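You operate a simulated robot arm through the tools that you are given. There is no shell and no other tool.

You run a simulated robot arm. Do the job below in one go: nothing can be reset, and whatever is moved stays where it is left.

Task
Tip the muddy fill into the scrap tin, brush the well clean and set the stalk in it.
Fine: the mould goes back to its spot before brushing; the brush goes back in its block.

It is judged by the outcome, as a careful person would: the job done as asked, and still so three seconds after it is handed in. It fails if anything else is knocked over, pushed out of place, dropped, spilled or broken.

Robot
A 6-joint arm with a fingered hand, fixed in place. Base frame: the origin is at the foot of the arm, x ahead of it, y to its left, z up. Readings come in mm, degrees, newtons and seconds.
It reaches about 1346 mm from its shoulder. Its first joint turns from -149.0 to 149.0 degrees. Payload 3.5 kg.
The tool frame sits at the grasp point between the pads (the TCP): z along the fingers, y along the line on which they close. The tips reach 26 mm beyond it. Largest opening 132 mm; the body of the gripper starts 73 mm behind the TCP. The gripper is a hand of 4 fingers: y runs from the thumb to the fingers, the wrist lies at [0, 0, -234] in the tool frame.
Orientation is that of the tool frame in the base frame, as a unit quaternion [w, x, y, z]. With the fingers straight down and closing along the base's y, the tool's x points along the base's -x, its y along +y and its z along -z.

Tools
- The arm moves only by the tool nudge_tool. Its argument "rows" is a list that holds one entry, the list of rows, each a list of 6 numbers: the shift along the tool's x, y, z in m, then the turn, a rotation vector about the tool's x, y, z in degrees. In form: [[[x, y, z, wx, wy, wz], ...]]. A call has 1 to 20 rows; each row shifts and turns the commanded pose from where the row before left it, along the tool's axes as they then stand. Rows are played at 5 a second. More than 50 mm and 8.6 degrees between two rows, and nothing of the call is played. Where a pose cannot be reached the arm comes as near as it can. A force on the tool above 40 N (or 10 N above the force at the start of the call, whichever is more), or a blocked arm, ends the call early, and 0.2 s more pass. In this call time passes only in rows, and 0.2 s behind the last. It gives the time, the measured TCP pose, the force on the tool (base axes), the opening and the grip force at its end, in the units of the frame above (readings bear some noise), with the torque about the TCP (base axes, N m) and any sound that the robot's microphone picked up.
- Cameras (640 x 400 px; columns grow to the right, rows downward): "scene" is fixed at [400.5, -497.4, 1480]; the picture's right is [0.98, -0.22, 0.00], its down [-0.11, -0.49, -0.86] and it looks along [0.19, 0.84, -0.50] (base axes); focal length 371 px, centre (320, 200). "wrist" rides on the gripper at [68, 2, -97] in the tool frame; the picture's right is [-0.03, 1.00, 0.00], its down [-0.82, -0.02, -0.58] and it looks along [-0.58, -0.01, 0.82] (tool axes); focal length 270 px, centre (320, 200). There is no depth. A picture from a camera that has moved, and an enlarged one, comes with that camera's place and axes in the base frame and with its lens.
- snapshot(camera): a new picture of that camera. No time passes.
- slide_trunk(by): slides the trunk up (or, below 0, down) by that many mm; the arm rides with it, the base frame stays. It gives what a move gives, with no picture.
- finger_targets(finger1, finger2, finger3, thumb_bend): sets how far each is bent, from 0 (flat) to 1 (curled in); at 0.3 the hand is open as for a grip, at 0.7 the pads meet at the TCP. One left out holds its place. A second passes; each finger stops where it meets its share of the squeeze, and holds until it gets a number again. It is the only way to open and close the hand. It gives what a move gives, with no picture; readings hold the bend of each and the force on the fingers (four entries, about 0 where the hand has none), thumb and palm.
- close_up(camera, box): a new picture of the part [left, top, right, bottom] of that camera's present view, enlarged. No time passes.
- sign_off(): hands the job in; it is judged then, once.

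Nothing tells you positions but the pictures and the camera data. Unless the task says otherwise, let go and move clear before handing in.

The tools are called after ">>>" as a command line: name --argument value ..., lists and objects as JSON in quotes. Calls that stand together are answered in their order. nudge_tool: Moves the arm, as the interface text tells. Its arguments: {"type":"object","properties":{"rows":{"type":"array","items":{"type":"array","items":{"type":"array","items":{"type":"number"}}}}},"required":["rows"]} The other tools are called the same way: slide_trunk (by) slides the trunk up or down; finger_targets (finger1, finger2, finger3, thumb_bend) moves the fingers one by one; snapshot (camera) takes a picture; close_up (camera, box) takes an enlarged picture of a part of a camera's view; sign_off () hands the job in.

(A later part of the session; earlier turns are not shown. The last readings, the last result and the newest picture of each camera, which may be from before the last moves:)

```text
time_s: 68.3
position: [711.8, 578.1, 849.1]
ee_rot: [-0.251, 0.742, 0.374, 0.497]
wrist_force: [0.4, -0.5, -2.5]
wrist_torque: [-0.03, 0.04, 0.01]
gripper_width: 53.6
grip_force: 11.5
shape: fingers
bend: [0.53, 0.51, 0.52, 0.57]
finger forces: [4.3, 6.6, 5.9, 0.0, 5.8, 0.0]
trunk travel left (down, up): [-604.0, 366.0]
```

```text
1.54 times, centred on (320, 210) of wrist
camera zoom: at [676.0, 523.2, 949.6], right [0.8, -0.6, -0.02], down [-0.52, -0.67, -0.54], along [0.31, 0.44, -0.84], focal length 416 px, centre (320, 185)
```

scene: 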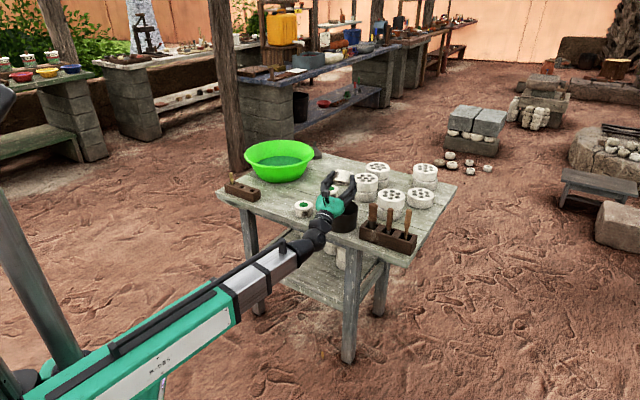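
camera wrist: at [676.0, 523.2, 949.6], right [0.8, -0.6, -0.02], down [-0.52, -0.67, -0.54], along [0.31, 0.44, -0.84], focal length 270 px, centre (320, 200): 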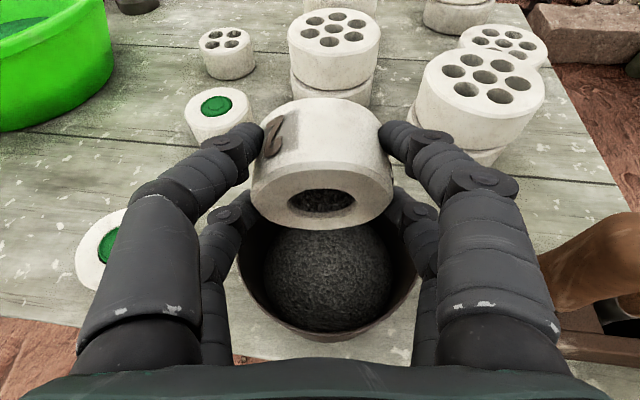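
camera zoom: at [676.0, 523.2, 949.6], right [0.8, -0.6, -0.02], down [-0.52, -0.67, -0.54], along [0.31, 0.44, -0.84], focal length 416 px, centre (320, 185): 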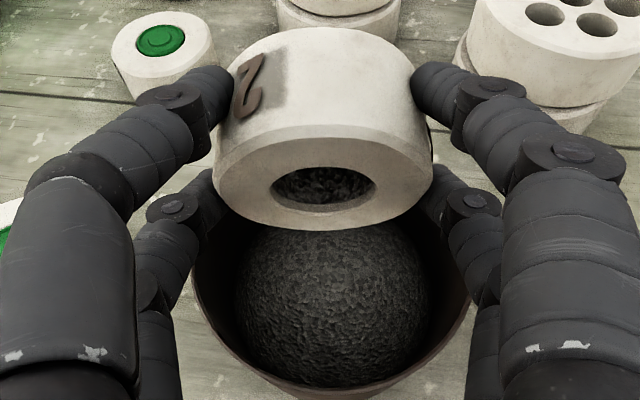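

>>> slide_trunk --by 120

>>> nudge_tool --rows '[[[-0.0254, 0, 0.0105, 0, -7.5, 0], [-0.0221, 0, 0.0127, 0, -7.5, 0], [-0.0182, 0, 0.014, 0, -7.5, 0], [-0.0143, 0, 0.0143, 0, -7.5, 0], [-0.0103, 0, 0.0135, 0, -7.5, 0]]]'

>>> close_up --camera "wrist" --box '[270, 170, 370, 240]'

>>> close_up --camera "scene" --box '[310, 140, 390, 240]'

```text
time_s: 69.8
position: [712.0, 575.0, 969.5]
ee_rot: [-0.251, 0.741, 0.373, 0.499]
wrist_force: [-0.2, -1.1, -1.9]
wrist_torque: [-0.08, 0.06, 0.02]
gripper_width: 53.8
grip_force: 11.0
shape: fingers
bend: [0.53, 0.51, 0.52, 0.57]
finger forces: [4.3, 6.7, 5.8, 0.0, 5.7, 0.0]
trunk travel left (down, up): [-724.0, 246.0]
```

```text
time_s: 71.0
position: [713.7, 579.0, 857.1]
ee_rot: [-0.118, 0.862, 0.434, 0.234]
wrist_force: [-1.4, -0.7, -1.3]
wrist_torque: [0.0, 0.05, 0.01]
gripper_width: 53.2
grip_force: 11.4
shape: fingers
bend: [0.53, 0.51, 0.52, 0.57]
finger forces: [4.3, 6.6, 5.8, 0.0, 5.8, 0.0]
trunk travel left (down, up): [-724.0, 246.0]
```

```text
5.71 times, centred on (320, 205) of wrist
camera zoom: at [721.1, 583.9, 974.6], right [0.79, -0.61, -0.01], down [-0.61, -0.79, 0.09], along [-0.06, -0.06, -1.0], focal length 1544 px, centre (320, 171)
```

zoom: 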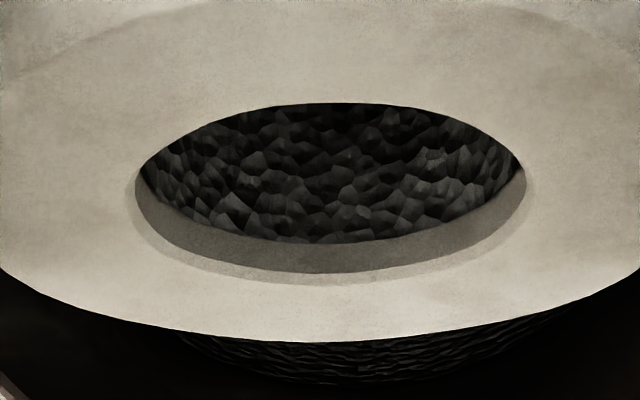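

```text
4.00 times, centred on (350, 190) of scene
camera zoom: at [400.5, -497.4, 1480.0], right [0.98, -0.22, 0.0], down [-0.11, -0.49, -0.86], along [0.19, 0.84, -0.5], focal length 1484 px, centre (200, 240)
```

zoom: 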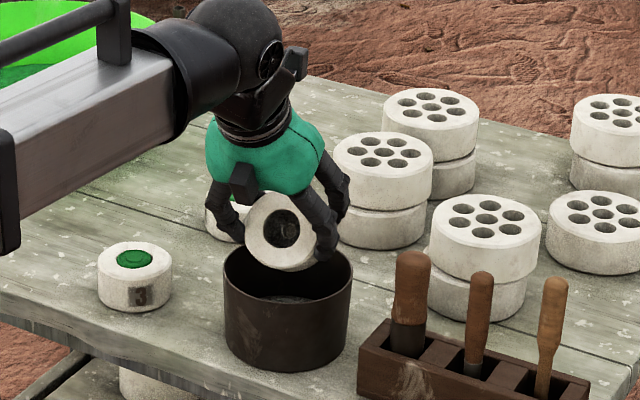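

The well now shows dark residue instead of the gray plug, so the fill is out and in the tin. I'll raise and roll the mould back upright over the tin.

>>> slide_trunk --by 50

>>> nudge_tool --rows '[[[0, 0, 0, 0, 0, -8.2], [0, 0, 0, 0, 0, -8.2], [0, 0, 0, 0, 0, -8.2], [0, 0, 0, 0, 0, -8.2], [0, 0, 0, 0, 0, -8.2], [0, 0, 0, 0, 0, -8.2], [0, 0, 0, 0, 0, -8.2], [0, 0, 0, 0, 0, -8.2], [0, 0, 0, 0, 0, -8.2], [0, 0, 0, 0, 0, -8.2], [0, 0, 0, 0, 0, -8.2]]]'

>>> nudge_tool --rows '[[[0, 0, 0, 0, 0, -8.16], [0, 0, 0, 0, 0, -8.16], [0, 0, 0, 0, 0, -8.16], [0, 0, 0, 0, 0, -8.16], [0, 0, 0, 0, 0, -8.16], [0, 0, 0, 0, 0, -8.16], [0, 0, 0, 0, 0, -8.16], [0, 0, 0, 0, 0, -8.16], [0, 0, 0, 0, 0, -8.16], [0, 0, 0, 0, 0, -8.16], [0, 0, 0, 0, 0, -8.16]]]'

>>> snapshot --camera "wrist"

>>> close_up --camera "wrist" --box '[240, 80, 400, 240]'

```text
time_s: 71.9
position: [712.8, 578.0, 908.3]
ee_rot: [-0.118, 0.862, 0.434, 0.234]
wrist_force: [0.3, -0.1, -3.1]
wrist_torque: [-0.01, 0.04, 0.01]
gripper_width: 53.6
grip_force: 11.5
shape: fingers
bend: [0.53, 0.51, 0.52, 0.57]
finger forces: [4.3, 6.6, 5.8, 0.1, 5.8, 0.0]
trunk travel left (down, up): [-774.0, 196.0]
```

```text
time_s: 74.3
position: [712.7, 578.4, 906.6]
ee_rot: [0.083, 0.299, 0.918, 0.249]
wrist_force: [0.7, -0.1, -3.0]
wrist_torque: [-0.01, 0.0, 0.0]
gripper_width: 53.3
grip_force: 11.4
shape: fingers
bend: [0.53, 0.51, 0.52, 0.57]
finger forces: [4.5, 6.1, 6.2, 0.1, 6.4, 0.0]
trunk travel left (down, up): [-774.0, 196.0]
```

```text
time_s: 76.7
position: [713.5, 578.1, 907.4]
ee_rot: [0.234, -0.435, 0.861, 0.117]
wrist_force: [0.7, -0.2, -3.4]
wrist_torque: [-0.03, 0.02, 0.0]
gripper_width: 53.4
grip_force: 11.8
shape: fingers
bend: [0.53, 0.51, 0.52, 0.57]
finger forces: [4.9, 6.3, 5.6, 0.0, 6.1, 0.0]
trunk travel left (down, up): [-774.0, 196.0]
```

```text
taken
camera wrist: at [648.2, 491.1, 955.5], right [-0.79, 0.61, 0.01], down [0.26, 0.32, 0.91], along [0.55, 0.72, -0.41], focal length 270 px, centre (320, 200)
```

wrist: 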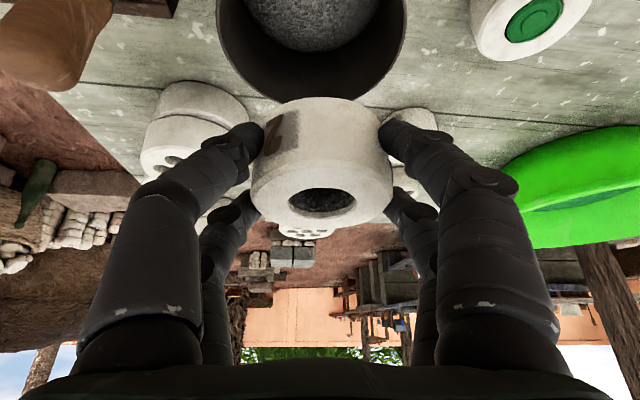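

```text
2.50 times, centred on (320, 160) of wrist
camera zoom: at [648.2, 491.1, 955.5], right [-0.79, 0.61, 0.01], down [0.26, 0.32, 0.91], along [0.55, 0.72, -0.41], focal length 676 px, centre (320, 300)
```

zoom: 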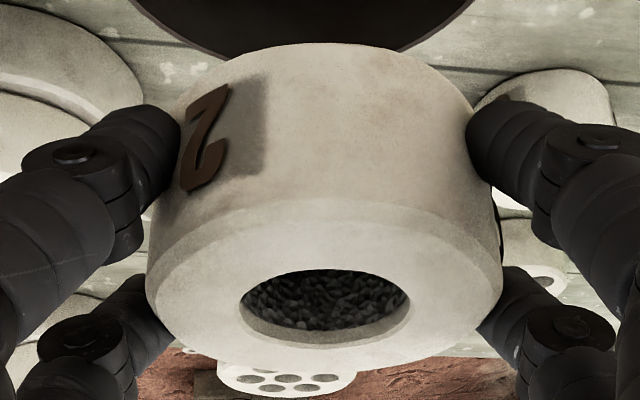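

The mould is upright in the same grip pose. I'll carry it back over its spot and check alignment before lowering.

>>> nudge_tool --rows '[[[-0.01662, 0.03828, 0.00958, 0, 0, 0], [-0.01662, 0.03828, 0.00958, 0, 0, 0], [-0.01662, 0.03828, 0.00958, 0, 0, 0], [-0.01662, 0.03828, 0.00958, 0, 0, 0], [-0.01662, 0.03828, 0.00958, 0, 0, 0], [-0.01662, 0.03828, 0.00958, 0, 0, 0]]]'

>>> nudge_tool --rows '[[[0, 0, 0, 0, 0, 0]]]'

>>> nudge_tool --rows '[[[0, 0, 0, 0, 0, 0]]]'

```text
time_s: 78.1
position: [597.1, 807.0, 907.5]
ee_rot: [0.233, -0.435, 0.862, 0.118]
wrist_force: [0.1, 0.0, -2.3]
wrist_torque: [-0.02, 0.04, -0.04]
gripper_width: 53.3
grip_force: 11.4
shape: fingers
bend: [0.53, 0.51, 0.52, 0.57]
finger forces: [4.9, 6.3, 5.8, 0.1, 6.3, 0.0]
trunk travel left (down, up): [-774.0, 196.0]
```

```text
time_s: 78.5
position: [596.9, 806.9, 907.1]
ee_rot: [0.233, -0.435, 0.862, 0.118]
wrist_force: [0.7, 1.4, -2.6]
wrist_torque: [-0.06, 0.01, 0.01]
gripper_width: 52.8
grip_force: 11.5
shape: fingers
bend: [0.53, 0.51, 0.52, 0.57]
finger forces: [4.9, 6.4, 5.9, 0.0, 6.2, 0.1]
trunk travel left (down, up): [-774.0, 196.0]
```

```text
time_s: 78.9
position: [597.9, 805.9, 906.9]
ee_rot: [0.233, -0.434, 0.862, 0.117]
wrist_force: [0.9, -0.2, -2.0]
wrist_torque: [-0.05, 0.02, 0.02]
gripper_width: 53.1
grip_force: 11.7
shape: fingers
bend: [0.53, 0.51, 0.52, 0.57]
finger forces: [4.9, 6.4, 5.7, 0.0, 6.3, 0.1]
trunk travel left (down, up): [-774.0, 196.0]
```

>>> slide_trunk --by -125

>>> slide_trunk --by -15

>>> snapshot --camera "wrist"

>>> close_up --camera "scene" --box '[270, 170, 350, 220]'

```text
time_s: 80.4
position: [597.1, 807.0, 783.1]
ee_rot: [0.234, -0.434, 0.862, 0.118]
wrist_force: [0.7, -0.6, -2.2]
wrist_torque: [-0.03, 0.0, -0.02]
gripper_width: 53.1
grip_force: 12.2
shape: fingers
bend: [0.53, 0.51, 0.52, 0.57]
finger forces: [4.9, 6.4, 5.8, 0.0, 6.2, 0.0]
trunk travel left (down, up): [-649.0, 321.0]
```

```text
time_s: 81.1
position: [598.3, 806.2, 767.3]
ee_rot: [0.233, -0.435, 0.862, 0.118]
wrist_force: [-0.8, 0.3, -2.6]
wrist_torque: [-0.04, 0.05, 0.01]
gripper_width: 53.3
grip_force: 11.1
shape: fingers
bend: [0.53, 0.51, 0.52, 0.57]
finger forces: [4.9, 6.3, 5.8, 0.1, 6.1, 0.0]
trunk travel left (down, up): [-634.0, 336.0]
```

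```text
taken
camera wrist: at [531.9, 719.3, 815.4], right [-0.79, 0.61, 0.01], down [0.26, 0.32, 0.91], along [0.55, 0.72, -0.41], focal length 270 px, centre (320, 200)
```

wrist: 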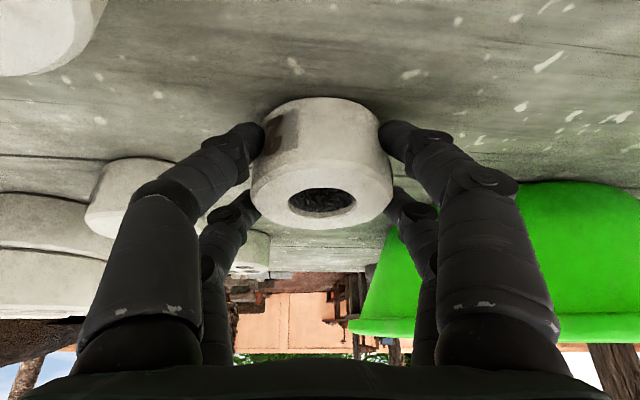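

```text
8.00 times, centred on (310, 195) of scene
camera zoom: at [400.5, -497.4, 1480.0], right [0.98, -0.22, 0.0], down [-0.11, -0.49, -0.86], along [0.19, 0.84, -0.5], focal length 2967 px, centre (400, 240)
```

zoom: 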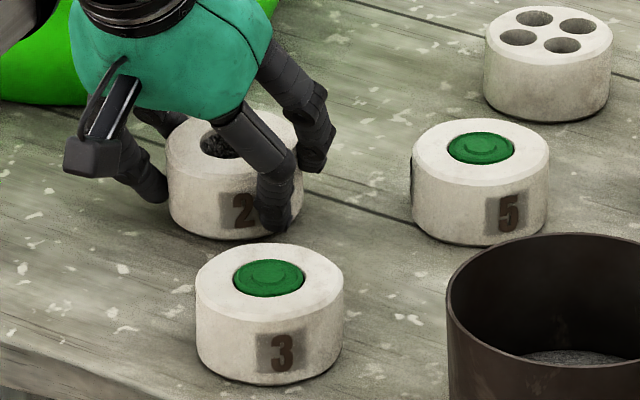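

>>> slide_trunk --by -2

>>> slide_trunk --by -1

```text
time_s: 81.6
position: [597.0, 806.1, 764.0]
ee_rot: [0.235, -0.434, 0.862, 0.118]
wrist_force: [0.6, 0.7, 0.2]
wrist_torque: [-0.01, 0.02, 0.01]
gripper_width: 52.9
grip_force: 12.4
shape: fingers
bend: [0.53, 0.51, 0.52, 0.57]
finger forces: [5.0, 6.6, 6.1, 0.0, 6.1, 0.1]
trunk travel left (down, up): [-632.0, 338.0]
```

```text
time_s: 82.1
position: [597.6, 805.9, 765.2]
ee_rot: [0.234, -0.434, 0.862, 0.118]
wrist_force: [-0.1, 1.9, 2.7]
wrist_torque: [-0.03, 0.01, -0.03]
gripper_width: 52.9
grip_force: 12.5
shape: fingers
bend: [0.53, 0.51, 0.52, 0.57]
finger forces: [5.3, 6.9, 6.8, 0.0, 6.4, 0.0]
trunk travel left (down, up): [-631.0, 339.0]
```

The mould is resting on the table: the load went to zero and then reversed. I'll release all fingers evenly and look.

>>> finger_targets --finger1 0.44 --finger2 0.44 --finger3 0.44 --thumb_bend 0.44

>>> finger_targets --finger1 0.38 --finger2 0.38 --finger3 0.38 --thumb_bend 0.38

>>> slide_trunk --by 86

>>> snapshot --camera "wrist"

>>> close_up --camera "scene" --box '[280, 170, 360, 220]'

```text
time_s: 83.1
position: [598.2, 806.5, 762.5]
ee_rot: [0.233, -0.435, 0.862, 0.118]
wrist_force: [0.1, 0.1, 0.3]
wrist_torque: [0.04, 0.03, 0.0]
gripper_width: 86.1
grip_force: 0.0
shape: fingers
bend: [0.44, 0.44, 0.44, 0.44]
finger forces: [0.1, 0.0, 0.0, 0.0, 0.1, 0.1]
trunk travel left (down, up): [-631.0, 339.0]
```

```text
time_s: 84.1
position: [597.8, 806.1, 765.2]
ee_rot: [0.234, -0.435, 0.862, 0.118]
wrist_force: [0.2, -1.0, -0.8]
wrist_torque: [-0.03, 0.01, 0.0]
gripper_width: 106.0
grip_force: 0.1
shape: fingers
bend: [0.38, 0.38, 0.38, 0.38]
finger forces: [0.1, 0.0, 0.1, 0.0, 0.0, 0.1]
trunk travel left (down, up): [-631.0, 339.0]
```

```text
time_s: 85.3
position: [597.5, 806.6, 849.2]
ee_rot: [0.233, -0.434, 0.862, 0.118]
wrist_force: [0.0, -0.5, 0.1]
wrist_torque: [-0.02, 0.02, -0.01]
gripper_width: 105.9
grip_force: 0.0
shape: fingers
bend: [0.38, 0.38, 0.38, 0.38]
finger forces: [0.0, 0.0, 0.0, 0.1, 0.0, 0.0]
trunk travel left (down, up): [-717.0, 253.0]
```

```text
taken
camera wrist: at [531.9, 719.3, 898.5], right [-0.79, 0.61, 0.01], down [0.26, 0.32, 0.91], along [0.55, 0.72, -0.41], focal length 270 px, centre (320, 200)
```

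wrist: 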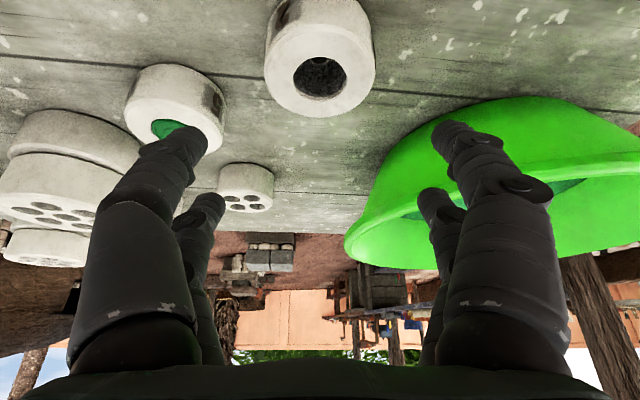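

```text
8.00 times, centred on (320, 195) of scene
camera zoom: at [400.5, -497.4, 1480.0], right [0.98, -0.22, 0.0], down [-0.11, -0.49, -0.86], along [0.19, 0.84, -0.5], focal length 2967 px, centre (320, 240)
```

zoom: 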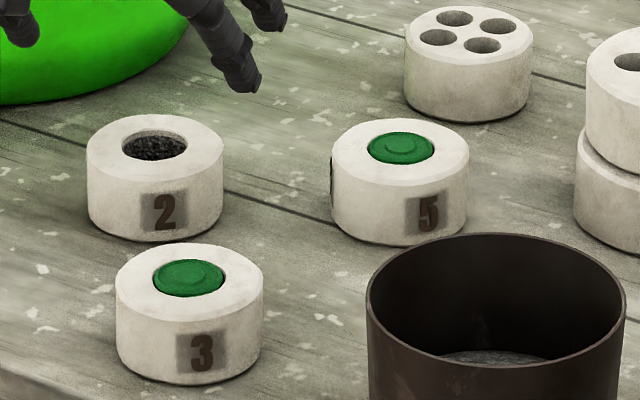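

Mould 2 is back on its spot, within about 1 mm by comparison with the first picture. I'll look into the well and then go to the brush.

>>> close_up --camera "wrist" --box '[270, 30, 370, 110]'

>>> close_up --camera "scene" --box '[350, 195, 430, 255]'

```text
5.00 times, centred on (320, 70) of wrist
camera zoom: at [531.9, 719.3, 898.5], right [-0.79, 0.61, 0.01], down [0.26, 0.32, 0.91], along [0.55, 0.72, -0.41], focal length 1351 px, centre (320, 850)
```

zoom: 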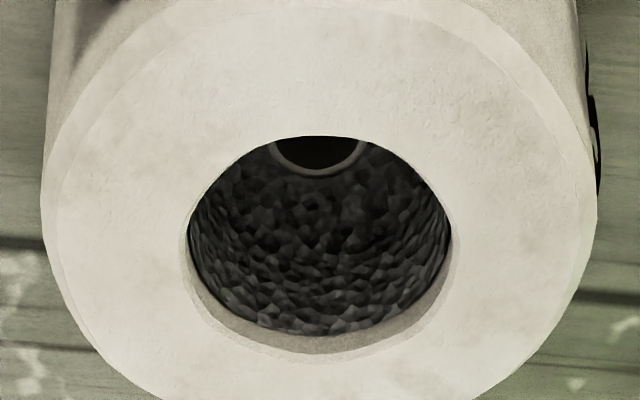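

```text
6.67 times, centred on (390, 225) of scene
camera zoom: at [400.5, -497.4, 1480.0], right [0.98, -0.22, 0.0], down [-0.11, -0.49, -0.86], along [0.19, 0.84, -0.5], focal length 2473 px, centre (-147, 33)
```

zoom: 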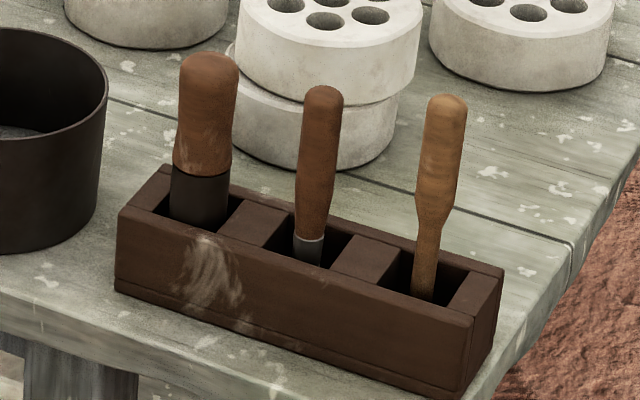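

The well is empty apart from a dark lining on its wall, and there is a small socket in its floor for the stalk. Next I'll bring the tool back to straight down at a safe height and turn it to suit the brush block.

>>> slide_trunk --by 110

>>> nudge_tool --rows '[[[0.03054, 0, -0.002, 0, 7.5, 0], [0.03054, 0, -0.002, 0, 7.5, 0], [0.03054, 0, -0.002, 0, 7.5, 0], [0.03054, 0, -0.002, 0, 7.5, 0]]]'

>>> finger_targets --finger1 0.3 --finger2 0.3 --finger3 0.3 --thumb_bend 0.3

>>> nudge_tool --rows '[[[0, 0, 0, 0, 0, 8.46], [0, 0, 0, 0, 0, 8.46], [0, 0, 0, 0, 0, 8.46], [0, 0, 0, 0, 0, 8.46], [0, 0, 0, 0, 0, 8.46], [0, 0, 0, 0, 0, 8.46], [0, 0, 0, 0, 0, 8.46], [0, 0, 0, 0, 0, 8.46], [0, 0, 0, 0, 0, 8.46], [0, 0, 0, 0, 0, 8.46], [0, 0, 0, 0, 0, 8.46], [0, 0, 0, 0, 0, 8.46]]]'

>>> snapshot --camera "scene"

```text
time_s: 86.7
position: [598.2, 806.4, 959.5]
ee_rot: [0.233, -0.434, 0.862, 0.118]
wrist_force: [-1.1, 0.7, 0.2]
wrist_torque: [-0.01, -0.02, 0.01]
gripper_width: 106.0
grip_force: 0.0
shape: fingers
bend: [0.38, 0.38, 0.38, 0.38]
finger forces: [0.0, 0.0, 0.0, 0.1, 0.0, 0.0]
trunk travel left (down, up): [-827.0, 143.0]
```

```text
time_s: 87.7
position: [528.5, 712.7, 929.5]
ee_rot: [0.002, -0.449, 0.893, 0.001]
wrist_force: [0.6, -1.0, 0.1]
wrist_torque: [-0.02, -0.02, -0.02]
gripper_width: 105.9
grip_force: 0.0
shape: fingers
bend: [0.38, 0.38, 0.38, 0.38]
finger forces: [0.0, 0.1, 0.0, 0.1, 0.0, 0.0]
trunk travel left (down, up): [-827.0, 143.0]
```

```text
time_s: 88.7
position: [527.3, 712.1, 928.5]
ee_rot: [0.002, -0.45, 0.893, 0.001]
wrist_force: [-0.1, 0.6, -0.2]
wrist_torque: [0.0, -0.01, -0.01]
gripper_width: 132.5
grip_force: 0.1
shape: fingers
bend: [0.3, 0.3, 0.3, 0.3]
finger forces: [0.0, 0.0, 0.1, 0.0, 0.1, 0.0]
trunk travel left (down, up): [-827.0, 143.0]
```

```text
time_s: 91.3
position: [528.1, 712.4, 927.2]
ee_rot: [0.0, 0.409, 0.913, 0.002]
wrist_force: [0.3, -0.6, -0.4]
wrist_torque: [-0.02, 0.0, -0.01]
gripper_width: 132.8
grip_force: 0.1
shape: fingers
bend: [0.3, 0.3, 0.3, 0.3]
finger forces: [0.1, 0.0, 0.0, 0.0, 0.0, 0.1]
trunk travel left (down, up): [-827.0, 143.0]
```

```text
taken
```

scene: 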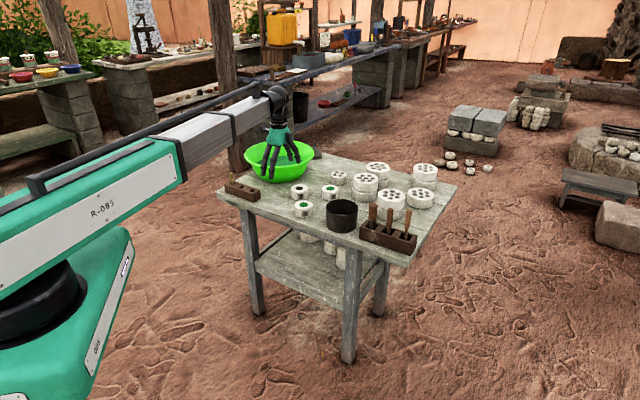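

>>> nudge_tool --rows '[[[-0.0431, 0.00543, 0, 0, 0, 0], [-0.0431, 0.00543, 0, 0, 0, 0], [-0.0431, 0.00543, 0, 0, 0, 0], [-0.0431, 0.00543, 0, 0, 0, 0], [-0.0431, 0.00543, 0, 0, 0, 0], [-0.0431, 0.00543, 0, 0, 0, 0], [-0.0431, 0.00543, 0, 0, 0, 0], [-0.0431, 0.00543, 0, 0, 0, 0], [-0.0431, 0.00543, 0, 0, 0, 0], [-0.0431, 0.00543, 0, 0, 0, 0]]]'

>>> snapshot --camera "wrist"

>>> close_up --camera "scene" --box '[320, 140, 440, 260]'

```text
time_s: 93.5
position: [856.3, 427.1, 927.9]
ee_rot: [-0.001, 0.406, 0.914, 0.003]
wrist_force: [-0.2, 0.2, 0.5]
wrist_torque: [-0.01, 0.03, 0.03]
gripper_width: 132.6
grip_force: 0.0
shape: fingers
bend: [0.3, 0.3, 0.3, 0.3]
finger forces: [0.1, 0.0, 0.1, 0.0, 0.0, 0.0]
trunk travel left (down, up): [-827.0, 143.0]
```

```text
taken
camera wrist: at [811.0, 477.9, 1024.5], right [0.76, 0.65, 0.01], down [0.53, -0.62, 0.58], along [0.38, -0.44, -0.82], focal length 270 px, centre (320, 200)
```

wrist: 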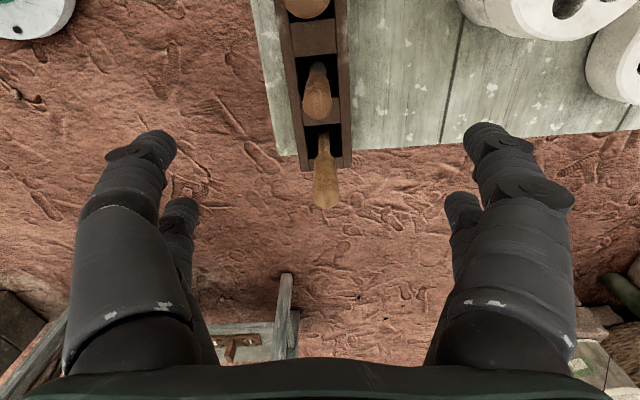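

```text
3.33 times, centred on (380, 200) of scene
camera zoom: at [400.5, -497.4, 1480.0], right [0.98, -0.22, 0.0], down [-0.11, -0.49, -0.86], along [0.19, 0.84, -0.5], focal length 1236 px, centre (120, 200)
```

zoom: 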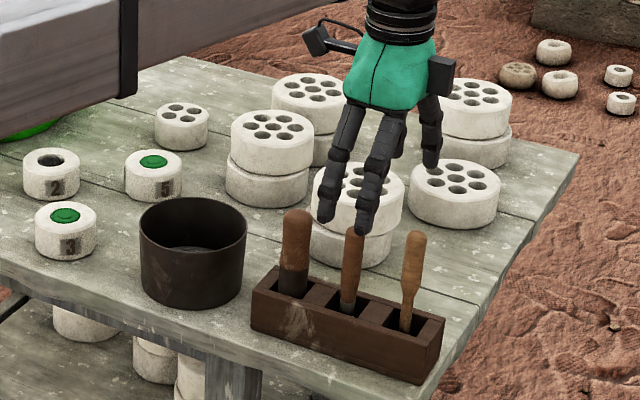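

>>> close_up --camera "wrist" --box '[260, 40, 380, 220]'

```text
2.22 times, centred on (320, 130) of wrist
camera zoom: at [811.0, 477.9, 1024.5], right [0.76, 0.65, 0.01], down [0.53, -0.62, 0.58], along [0.38, -0.44, -0.82], focal length 601 px, centre (320, 356)
```

zoom: 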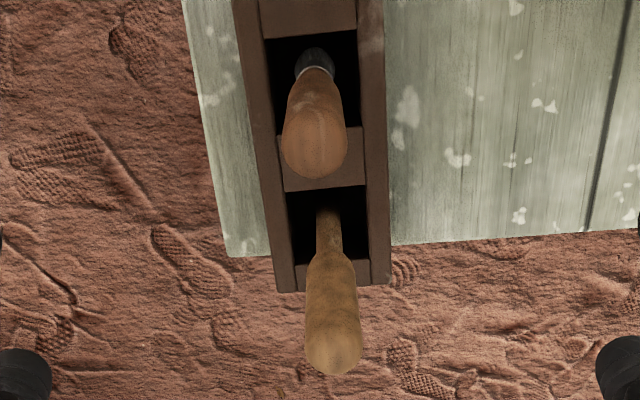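

The brush axis lies under the thumb and finger-1 pair. I'll shift 5 mm and lower to the handle.

>>> nudge_tool --rows '[[[0.004, -0.0007, 0, 0, 0, 0]]]'

>>> slide_trunk --by -60

>>> snapshot --camera "wrist"

>>> close_up --camera "scene" --box '[340, 160, 440, 260]'

```text
time_s: 93.9
position: [852.4, 429.9, 927.6]
ee_rot: [0.001, 0.407, 0.913, 0.003]
wrist_force: [0.5, 0.2, -0.5]
wrist_torque: [0.03, -0.01, 0.02]
gripper_width: 132.7
grip_force: 0.0
shape: fingers
bend: [0.3, 0.3, 0.3, 0.3]
finger forces: [0.1, 0.1, 0.0, 0.1, 0.0, 0.1]
trunk travel left (down, up): [-827.0, 143.0]
```

```text
time_s: 94.9
position: [853.2, 429.7, 867.6]
ee_rot: [0.0, 0.408, 0.913, 0.003]
wrist_force: [-0.2, -0.4, 0.3]
wrist_torque: [-0.01, -0.01, -0.01]
gripper_width: 132.5
grip_force: 0.0
shape: fingers
bend: [0.3, 0.3, 0.3, 0.3]
finger forces: [0.1, 0.1, 0.0, 0.0, 0.0, 0.1]
trunk travel left (down, up): [-767.0, 203.0]
```

```text
taken
camera wrist: at [807.9, 480.3, 964.6], right [0.76, 0.65, 0.01], down [0.53, -0.62, 0.58], along [0.38, -0.44, -0.82], focal length 270 px, centre (320, 200)
```

wrist: 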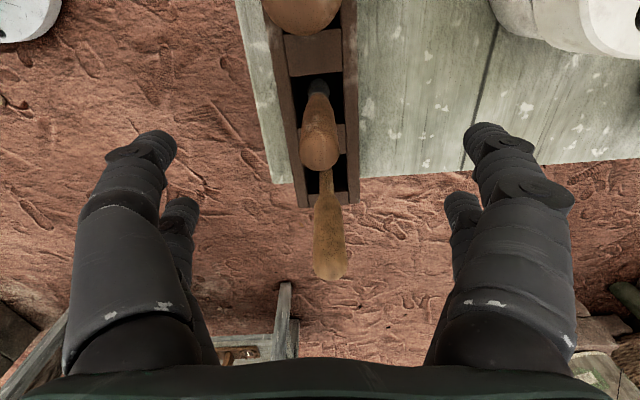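

```text
4.00 times, centred on (390, 210) of scene
camera zoom: at [400.5, -497.4, 1480.0], right [0.98, -0.22, 0.0], down [-0.11, -0.49, -0.86], along [0.19, 0.84, -0.5], focal length 1484 px, centre (40, 160)
```

zoom: 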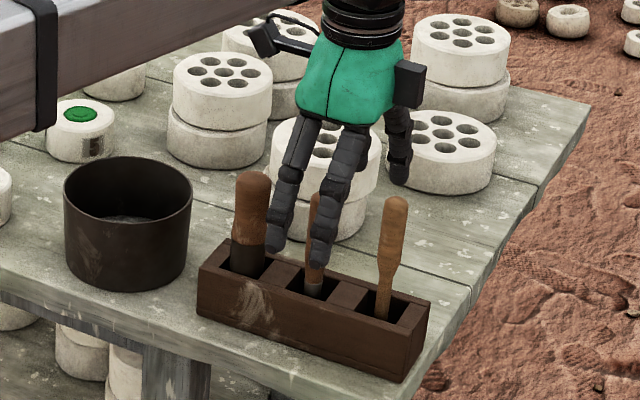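

The handle top is at z≈862 and lines up with the pair. I'll lower to grip height and close the thumb and finger 1.

>>> slide_trunk --by -42

>>> finger_targets --finger1 0.58 --thumb_bend 0.58

>>> snapshot --camera "wrist"

```text
time_s: 95.8
position: [852.7, 430.5, 826.0]
ee_rot: [0.0, 0.407, 0.913, 0.003]
wrist_force: [-0.7, -1.0, 0.4]
wrist_torque: [-0.06, 0.0, -0.01]
gripper_width: 132.4
grip_force: 0.1
shape: fingers
bend: [0.3, 0.3, 0.3, 0.3]
finger forces: [0.0, 0.0, 0.0, 0.1, 0.0, 0.1]
trunk travel left (down, up): [-725.0, 245.0]
```

```text
time_s: 96.8
position: [852.0, 429.9, 825.0]
ee_rot: [0.001, 0.408, 0.913, 0.003]
wrist_force: [-0.5, -0.5, -0.3]
wrist_torque: [-0.01, -0.01, -0.02]
gripper_width: 42.9
grip_force: 0.1
shape: fingers
bend: [0.57, 0.3, 0.3, 0.57]
finger forces: [0.1, 0.0, 0.0, 0.0, 0.0, 0.0]
trunk travel left (down, up): [-725.0, 245.0]
```

```text
taken
camera wrist: at [808.0, 480.3, 922.5], right [0.76, 0.65, 0.01], down [0.53, -0.62, 0.58], along [0.38, -0.44, -0.82], focal length 270 px, centre (320, 200)
```

wrist: 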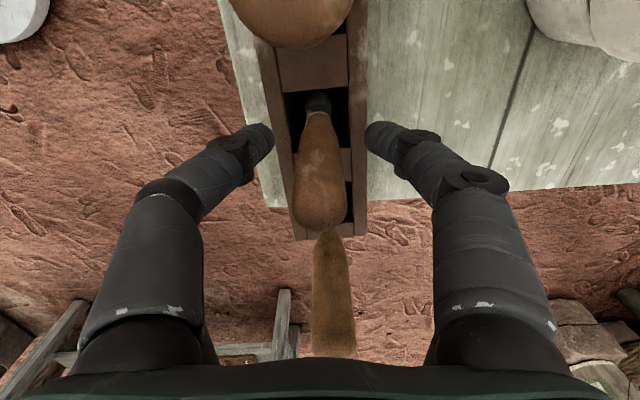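

>>> finger_targets --finger1 0.75 --thumb_bend 0.75

>>> snapshot --camera "wrist"

>>> close_up --camera "scene" --box '[340, 160, 440, 260]'

```text
time_s: 97.8
position: [852.1, 430.0, 826.8]
ee_rot: [0.0, 0.407, 0.913, 0.003]
wrist_force: [-0.1, 0.1, 0.4]
wrist_torque: [0.0, 0.01, 0.0]
gripper_width: 13.7
grip_force: 7.2
shape: fingers
bend: [0.66, 0.3, 0.3, 0.68]
finger forces: [7.6, 0.1, 0.1, 0.0, 7.0, 0.1]
trunk travel left (down, up): [-725.0, 245.0]
```

```text
taken
camera wrist: at [808.0, 480.3, 922.5], right [0.76, 0.65, 0.01], down [0.53, -0.62, 0.58], along [0.38, -0.44, -0.82], focal length 270 px, centre (320, 200)
```

wrist: 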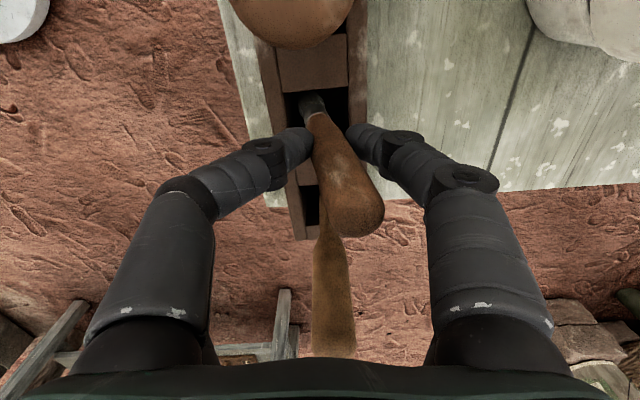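

```text
4.00 times, centred on (390, 210) of scene
camera zoom: at [400.5, -497.4, 1480.0], right [0.98, -0.22, 0.0], down [-0.11, -0.49, -0.86], along [0.19, 0.84, -0.5], focal length 1484 px, centre (40, 160)
```

zoom: 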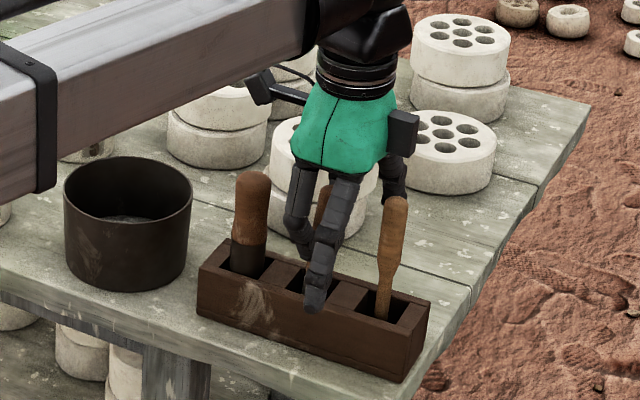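

The brush is held at 7 N, leaning about 10° toward finger 1. I'll lift slowly and see how it hangs.

>>> slide_trunk --by 25

>>> close_up --camera "scene" --box '[340, 160, 440, 260]'

>>> snapshot --camera "wrist"

```text
time_s: 98.5
position: [853.1, 429.6, 850.9]
ee_rot: [0.0, 0.408, 0.913, 0.002]
wrist_force: [0.9, -1.6, 0.3]
wrist_torque: [-0.04, -0.01, 0.03]
gripper_width: 13.6
grip_force: 6.9
shape: fingers
bend: [0.66, 0.3, 0.3, 0.68]
finger forces: [7.7, 0.0, 0.0, 0.0, 6.9, 0.1]
trunk travel left (down, up): [-750.0, 220.0]
```

```text
4.00 times, centred on (390, 210) of scene
camera zoom: at [400.5, -497.4, 1480.0], right [0.98, -0.22, 0.0], down [-0.11, -0.49, -0.86], along [0.19, 0.84, -0.5], focal length 1484 px, centre (40, 160)
```

zoom: 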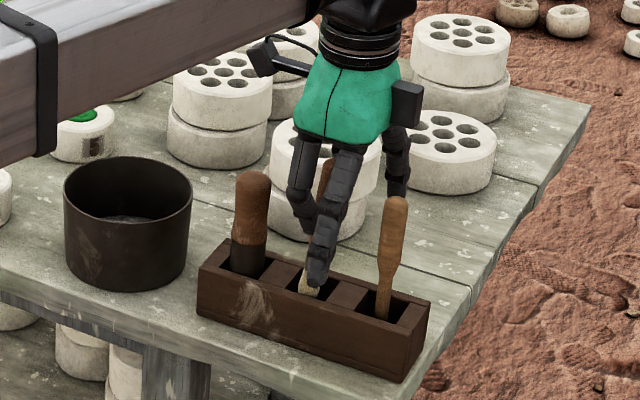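

```text
taken
camera wrist: at [808.1, 480.4, 947.5], right [0.76, 0.65, 0.01], down [0.53, -0.62, 0.58], along [0.38, -0.44, -0.82], focal length 270 px, centre (320, 200)
```

wrist: 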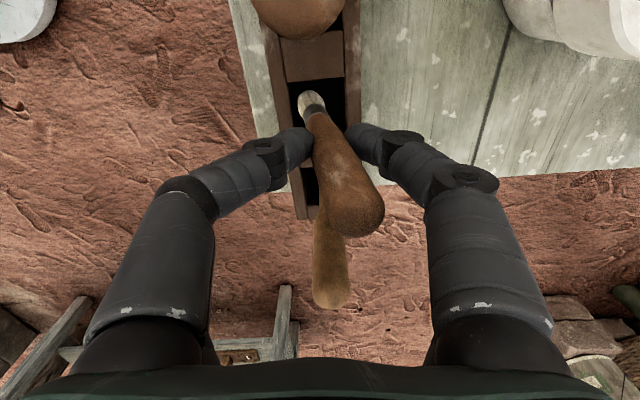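

Pale bristles are emerging, so this is the brush. I'll continue the lift until it is clear of the block.

>>> slide_trunk --by 75

>>> close_up --camera "scene" --box '[340, 150, 440, 250]'

>>> snapshot --camera "wrist"

```text
time_s: 99.6
position: [852.8, 430.7, 926.3]
ee_rot: [0.0, 0.407, 0.913, 0.004]
wrist_force: [0.4, 0.3, -0.3]
wrist_torque: [-0.01, 0.0, 0.01]
gripper_width: 14.0
grip_force: 7.0
shape: fingers
bend: [0.66, 0.3, 0.3, 0.68]
finger forces: [7.6, 0.0, 0.0, 0.0, 6.9, 0.1]
trunk travel left (down, up): [-825.0, 145.0]
```

```text
4.00 times, centred on (390, 200) of scene
camera zoom: at [400.5, -497.4, 1480.0], right [0.98, -0.22, 0.0], down [-0.11, -0.49, -0.86], along [0.19, 0.84, -0.5], focal length 1484 px, centre (40, 200)
```

zoom: 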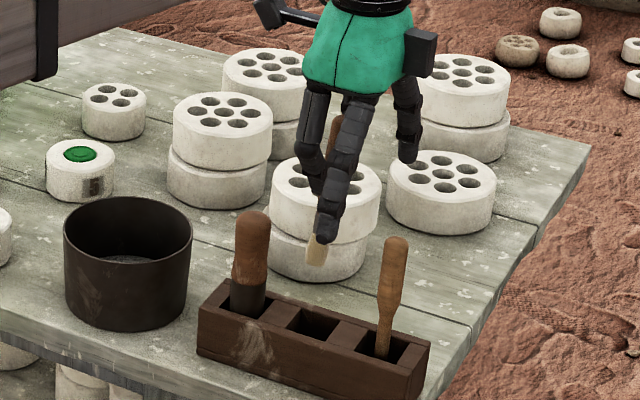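

```text
taken
camera wrist: at [808.1, 480.4, 1022.4], right [0.76, 0.65, 0.01], down [0.53, -0.62, 0.58], along [0.38, -0.44, -0.82], focal length 270 px, centre (320, 200)
```

wrist: 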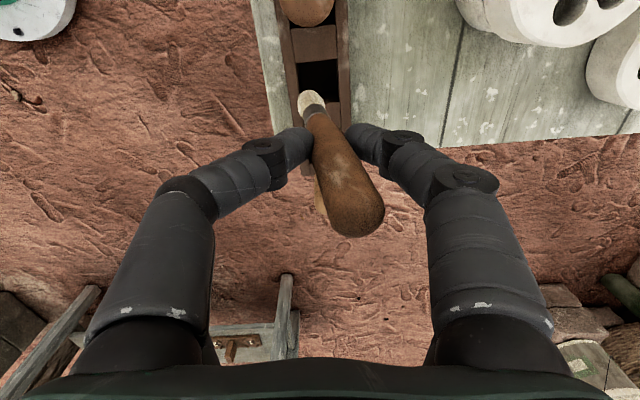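

>>> close_up --camera "wrist" --box '[270, 70, 400, 250]'

>>> close_up --camera "scene" --box '[395, 180, 445, 220]'

```text
2.22 times, centred on (335, 160) of wrist
camera zoom: at [808.1, 480.4, 1022.4], right [0.76, 0.65, 0.01], down [0.53, -0.62, 0.58], along [0.38, -0.44, -0.82], focal length 601 px, centre (287, 289)
```

zoom: 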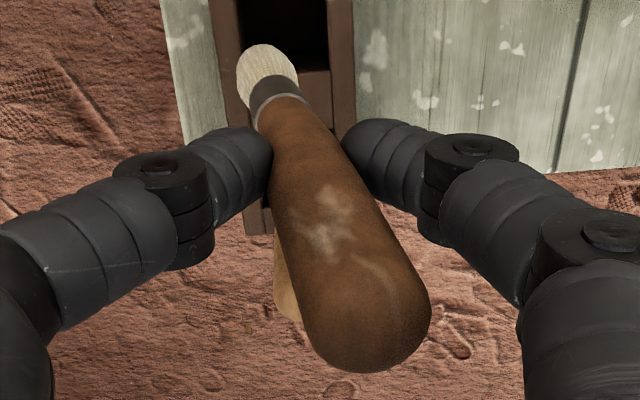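

```text
10.00 times, centred on (420, 200) of scene
camera zoom: at [400.5, -497.4, 1480.0], right [0.98, -0.22, 0.0], down [-0.11, -0.49, -0.86], along [0.19, 0.84, -0.5], focal length 3709 px, centre (-680, 200)
```

zoom: 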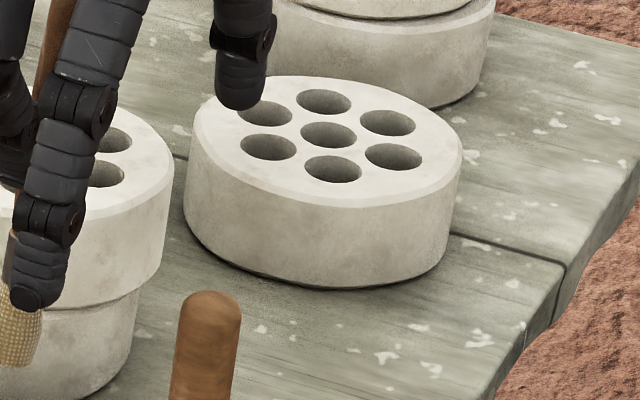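

The brush is clear, 123 mm long with its bristle tip 86 mm below the TCP. I'll raise above the other tools, straighten the brush to vertical and carry it to mould 2.

>>> slide_trunk --by 50

>>> nudge_tool --rows '[[[0, 0.01714, -0.00063, -4.2, 0, 0], [0, 0.01714, -0.00063, -4.2, 0, 0]]]'

>>> close_up --camera "scene" --box '[340, 130, 440, 230]'

>>> snapshot --camera "wrist"

```text
time_s: 100.5
position: [853.4, 430.0, 975.6]
ee_rot: [0.0, 0.408, 0.913, 0.003]
wrist_force: [0.6, -0.4, -0.5]
wrist_torque: [0.0, 0.01, -0.03]
gripper_width: 13.8
grip_force: 7.1
shape: fingers
bend: [0.66, 0.3, 0.3, 0.68]
finger forces: [7.6, 0.0, 0.1, 0.0, 6.9, 0.1]
trunk travel left (down, up): [-875.0, 95.0]
```

```text
time_s: 101.1
position: [877.7, 452.6, 979.0]
ee_rot: [0.031, 0.406, 0.911, 0.072]
wrist_force: [0.9, -0.2, -0.3]
wrist_torque: [-0.03, 0.01, 0.01]
gripper_width: 13.9
grip_force: 7.0
shape: fingers
bend: [0.66, 0.3, 0.3, 0.68]
finger forces: [7.6, 0.0, 0.0, 0.0, 6.9, 0.0]
trunk travel left (down, up): [-875.0, 95.0]
```

```text
4.00 times, centred on (390, 180) of scene
camera zoom: at [400.5, -497.4, 1480.0], right [0.98, -0.22, 0.0], down [-0.11, -0.49, -0.86], along [0.19, 0.84, -0.5], focal length 1484 px, centre (40, 280)
```

zoom: 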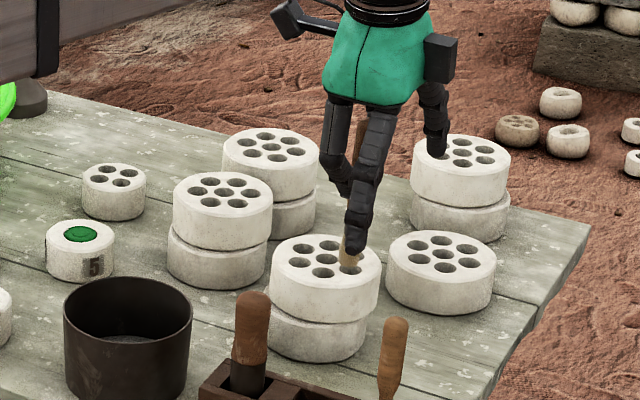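

```text
taken
camera wrist: at [823.3, 493.0, 1074.3], right [0.75, 0.64, 0.15], down [0.47, -0.68, 0.57], along [0.47, -0.36, -0.81], focal length 270 px, centre (320, 200)
```

wrist: 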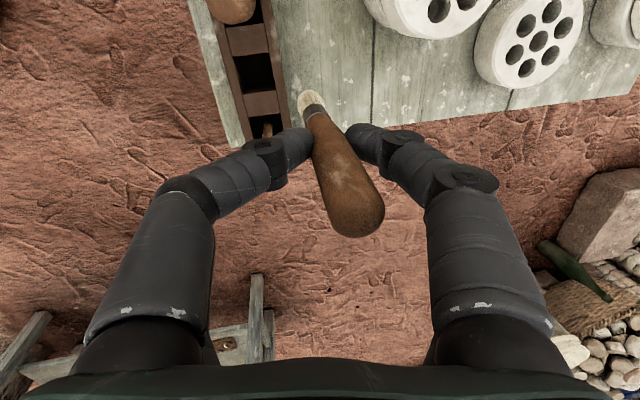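

The brush is now vertical. I'll carry it over to mould 2.

>>> nudge_tool --rows '[[[0.04326, 0.00349, 0.00064, 0, 0, 0], [0.04326, 0.00349, 0.00064, 0, 0, 0], [0.04326, 0.00349, 0.00064, 0, 0, 0], [0.04326, 0.00349, 0.00064, 0, 0, 0], [0.04326, 0.00349, 0.00064, 0, 0, 0], [0.04326, 0.00349, 0.00064, 0, 0, 0], [0.04326, 0.00349, 0.00064, 0, 0, 0], [0.04326, 0.00349, 0.00064, 0, 0, 0], [0.04326, 0.00349, 0.00064, 0, 0, 0], [0.04326, 0.00349, 0.00064, 0, 0, 0]]]'

>>> slide_trunk --by -85

>>> snapshot --camera "wrist"

>>> close_up --camera "scene" --box '[260, 130, 360, 220]'

```text
time_s: 103.3
position: [615.7, 800.3, 978.7]
ee_rot: [0.03, 0.407, 0.91, 0.069]
wrist_force: [0.8, 0.6, 0.8]
wrist_torque: [0.02, 0.03, 0.03]
gripper_width: 13.6
grip_force: 7.2
shape: fingers
bend: [0.66, 0.3, 0.3, 0.68]
finger forces: [7.5, 0.0, 0.1, 0.1, 6.6, 0.0]
trunk travel left (down, up): [-875.0, 95.0]
```

```text
time_s: 104.5
position: [616.0, 798.8, 893.8]
ee_rot: [0.03, 0.406, 0.911, 0.071]
wrist_force: [0.3, 0.4, -1.1]
wrist_torque: [0.02, 0.01, 0.01]
gripper_width: 13.7
grip_force: 7.5
shape: fingers
bend: [0.66, 0.3, 0.3, 0.68]
finger forces: [7.5, 0.1, 0.0, 0.0, 6.6, 0.0]
trunk travel left (down, up): [-790.0, 180.0]
```

```text
taken
camera wrist: at [559.8, 839.7, 989.4], right [0.75, 0.64, 0.15], down [0.47, -0.68, 0.57], along [0.47, -0.36, -0.81], focal length 270 px, centre (320, 200)
```

wrist: 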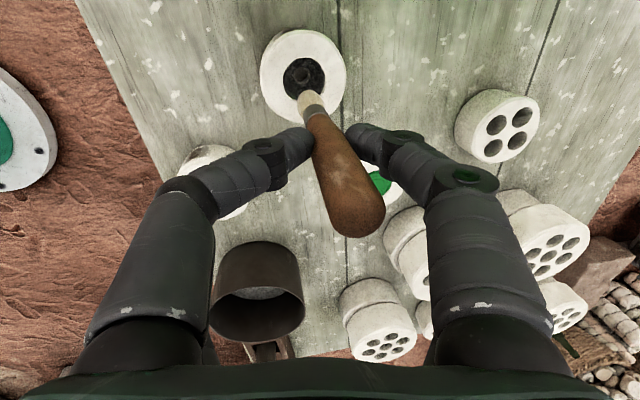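

```text
4.44 times, centred on (310, 175) of scene
camera zoom: at [400.5, -497.4, 1480.0], right [0.98, -0.22, 0.0], down [-0.11, -0.49, -0.86], along [0.19, 0.84, -0.5], focal length 1648 px, centre (364, 311)
```

zoom: 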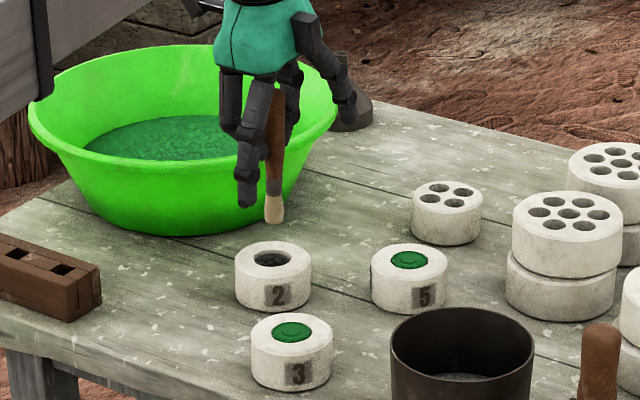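

The brush tip is over the well. I'll zoom in for fine alignment.

>>> close_up --camera "wrist" --box '[250, 20, 370, 130]'

```text
3.64 times, centred on (310, 75) of wrist
camera zoom: at [559.8, 839.7, 989.4], right [0.75, 0.64, 0.15], down [0.47, -0.68, 0.57], along [0.47, -0.36, -0.81], focal length 983 px, centre (356, 654)
```

zoom: 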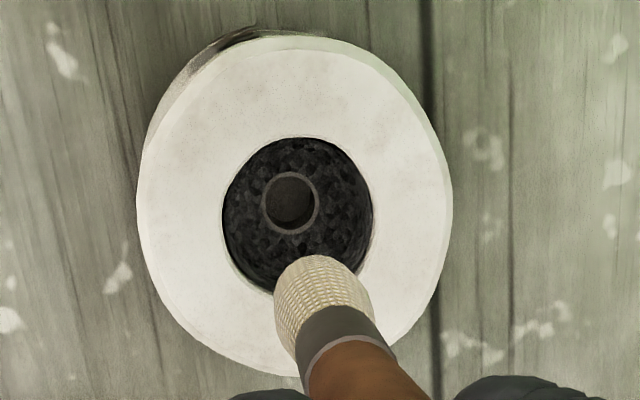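

>>> slide_trunk --by -25

>>> close_up --camera "wrist" --box '[250, 20, 370, 130]'

>>> close_up --camera "scene" --box '[280, 160, 340, 210]'

```text
time_s: 105.2
position: [615.2, 798.6, 868.5]
ee_rot: [0.031, 0.406, 0.91, 0.071]
wrist_force: [0.1, -0.3, 0.5]
wrist_torque: [0.0, -0.01, 0.0]
gripper_width: 13.3
grip_force: 7.1
shape: fingers
bend: [0.66, 0.3, 0.3, 0.68]
finger forces: [7.5, 0.0, 0.1, 0.0, 6.7, 0.1]
trunk travel left (down, up): [-765.0, 205.0]
```

```text
3.64 times, centred on (310, 75) of wrist
camera zoom: at [559.8, 839.7, 964.4], right [0.75, 0.64, 0.15], down [0.47, -0.68, 0.57], along [0.47, -0.36, -0.81], focal length 983 px, centre (356, 654)
```

zoom: 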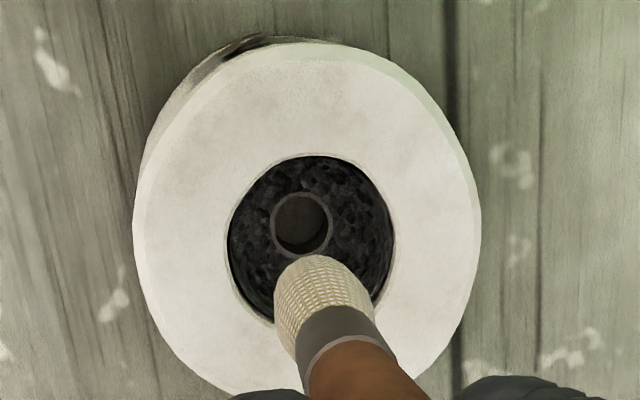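

```text
8.00 times, centred on (310, 185) of scene
camera zoom: at [400.5, -497.4, 1480.0], right [0.98, -0.22, 0.0], down [-0.11, -0.49, -0.86], along [0.19, 0.84, -0.5], focal length 2967 px, centre (400, 320)
```

zoom: 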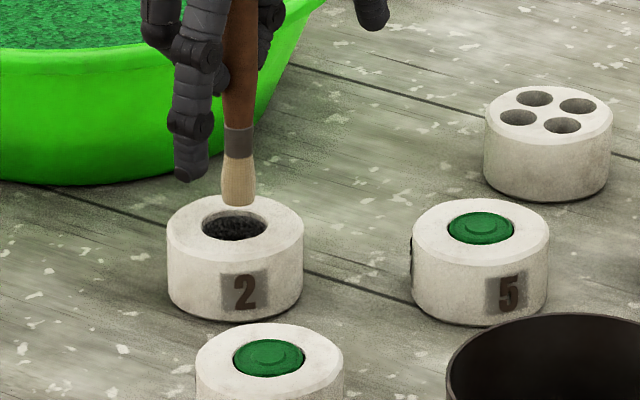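

I'll nudge 6.5 mm toward the well centre, then lower in small steps.

>>> nudge_tool --rows '[[[0.0065, 0, 0, 0, 0, 0]]]'

>>> slide_trunk --by -8

>>> close_up --camera "wrist" --box '[250, 20, 370, 130]'

>>> close_up --camera "scene" --box '[280, 160, 340, 210]'

```text
time_s: 105.7
position: [612.2, 802.7, 868.7]
ee_rot: [0.03, 0.407, 0.91, 0.07]
wrist_force: [-0.3, -0.5, -0.4]
wrist_torque: [0.0, 0.04, 0.02]
gripper_width: 13.5
grip_force: 7.3
shape: fingers
bend: [0.66, 0.3, 0.3, 0.68]
finger forces: [7.5, 0.1, 0.0, 0.0, 6.7, 0.1]
trunk travel left (down, up): [-765.0, 205.0]
```

```text
time_s: 106.2
position: [610.9, 803.7, 860.4]
ee_rot: [0.029, 0.406, 0.911, 0.07]
wrist_force: [0.7, 0.2, -0.9]
wrist_torque: [0.04, 0.01, 0.01]
gripper_width: 13.6
grip_force: 7.3
shape: fingers
bend: [0.66, 0.3, 0.3, 0.68]
finger forces: [7.5, 0.1, 0.0, 0.1, 6.7, 0.0]
trunk travel left (down, up): [-757.0, 213.0]
```

```text
3.64 times, centred on (310, 75) of wrist
camera zoom: at [555.5, 844.4, 956.4], right [0.75, 0.64, 0.15], down [0.47, -0.68, 0.57], along [0.47, -0.36, -0.81], focal length 983 px, centre (356, 654)
```

zoom: 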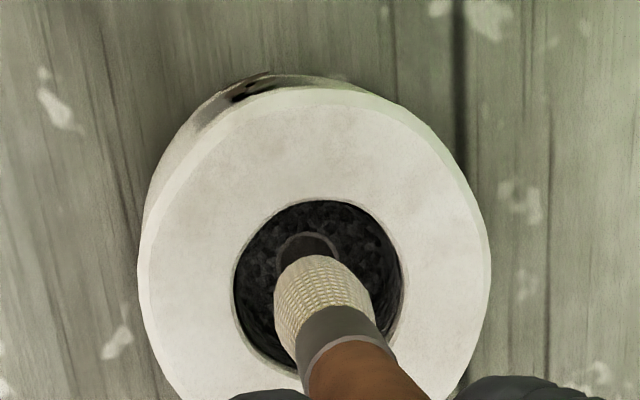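

```text
8.00 times, centred on (310, 185) of scene
camera zoom: at [400.5, -497.4, 1480.0], right [0.98, -0.22, 0.0], down [-0.11, -0.49, -0.86], along [0.19, 0.84, -0.5], focal length 2967 px, centre (400, 320)
```

zoom: 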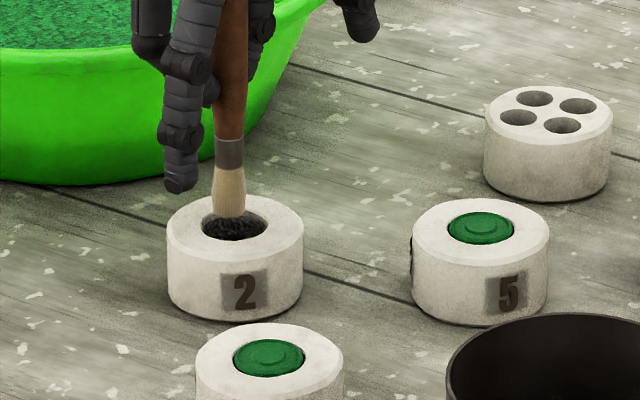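

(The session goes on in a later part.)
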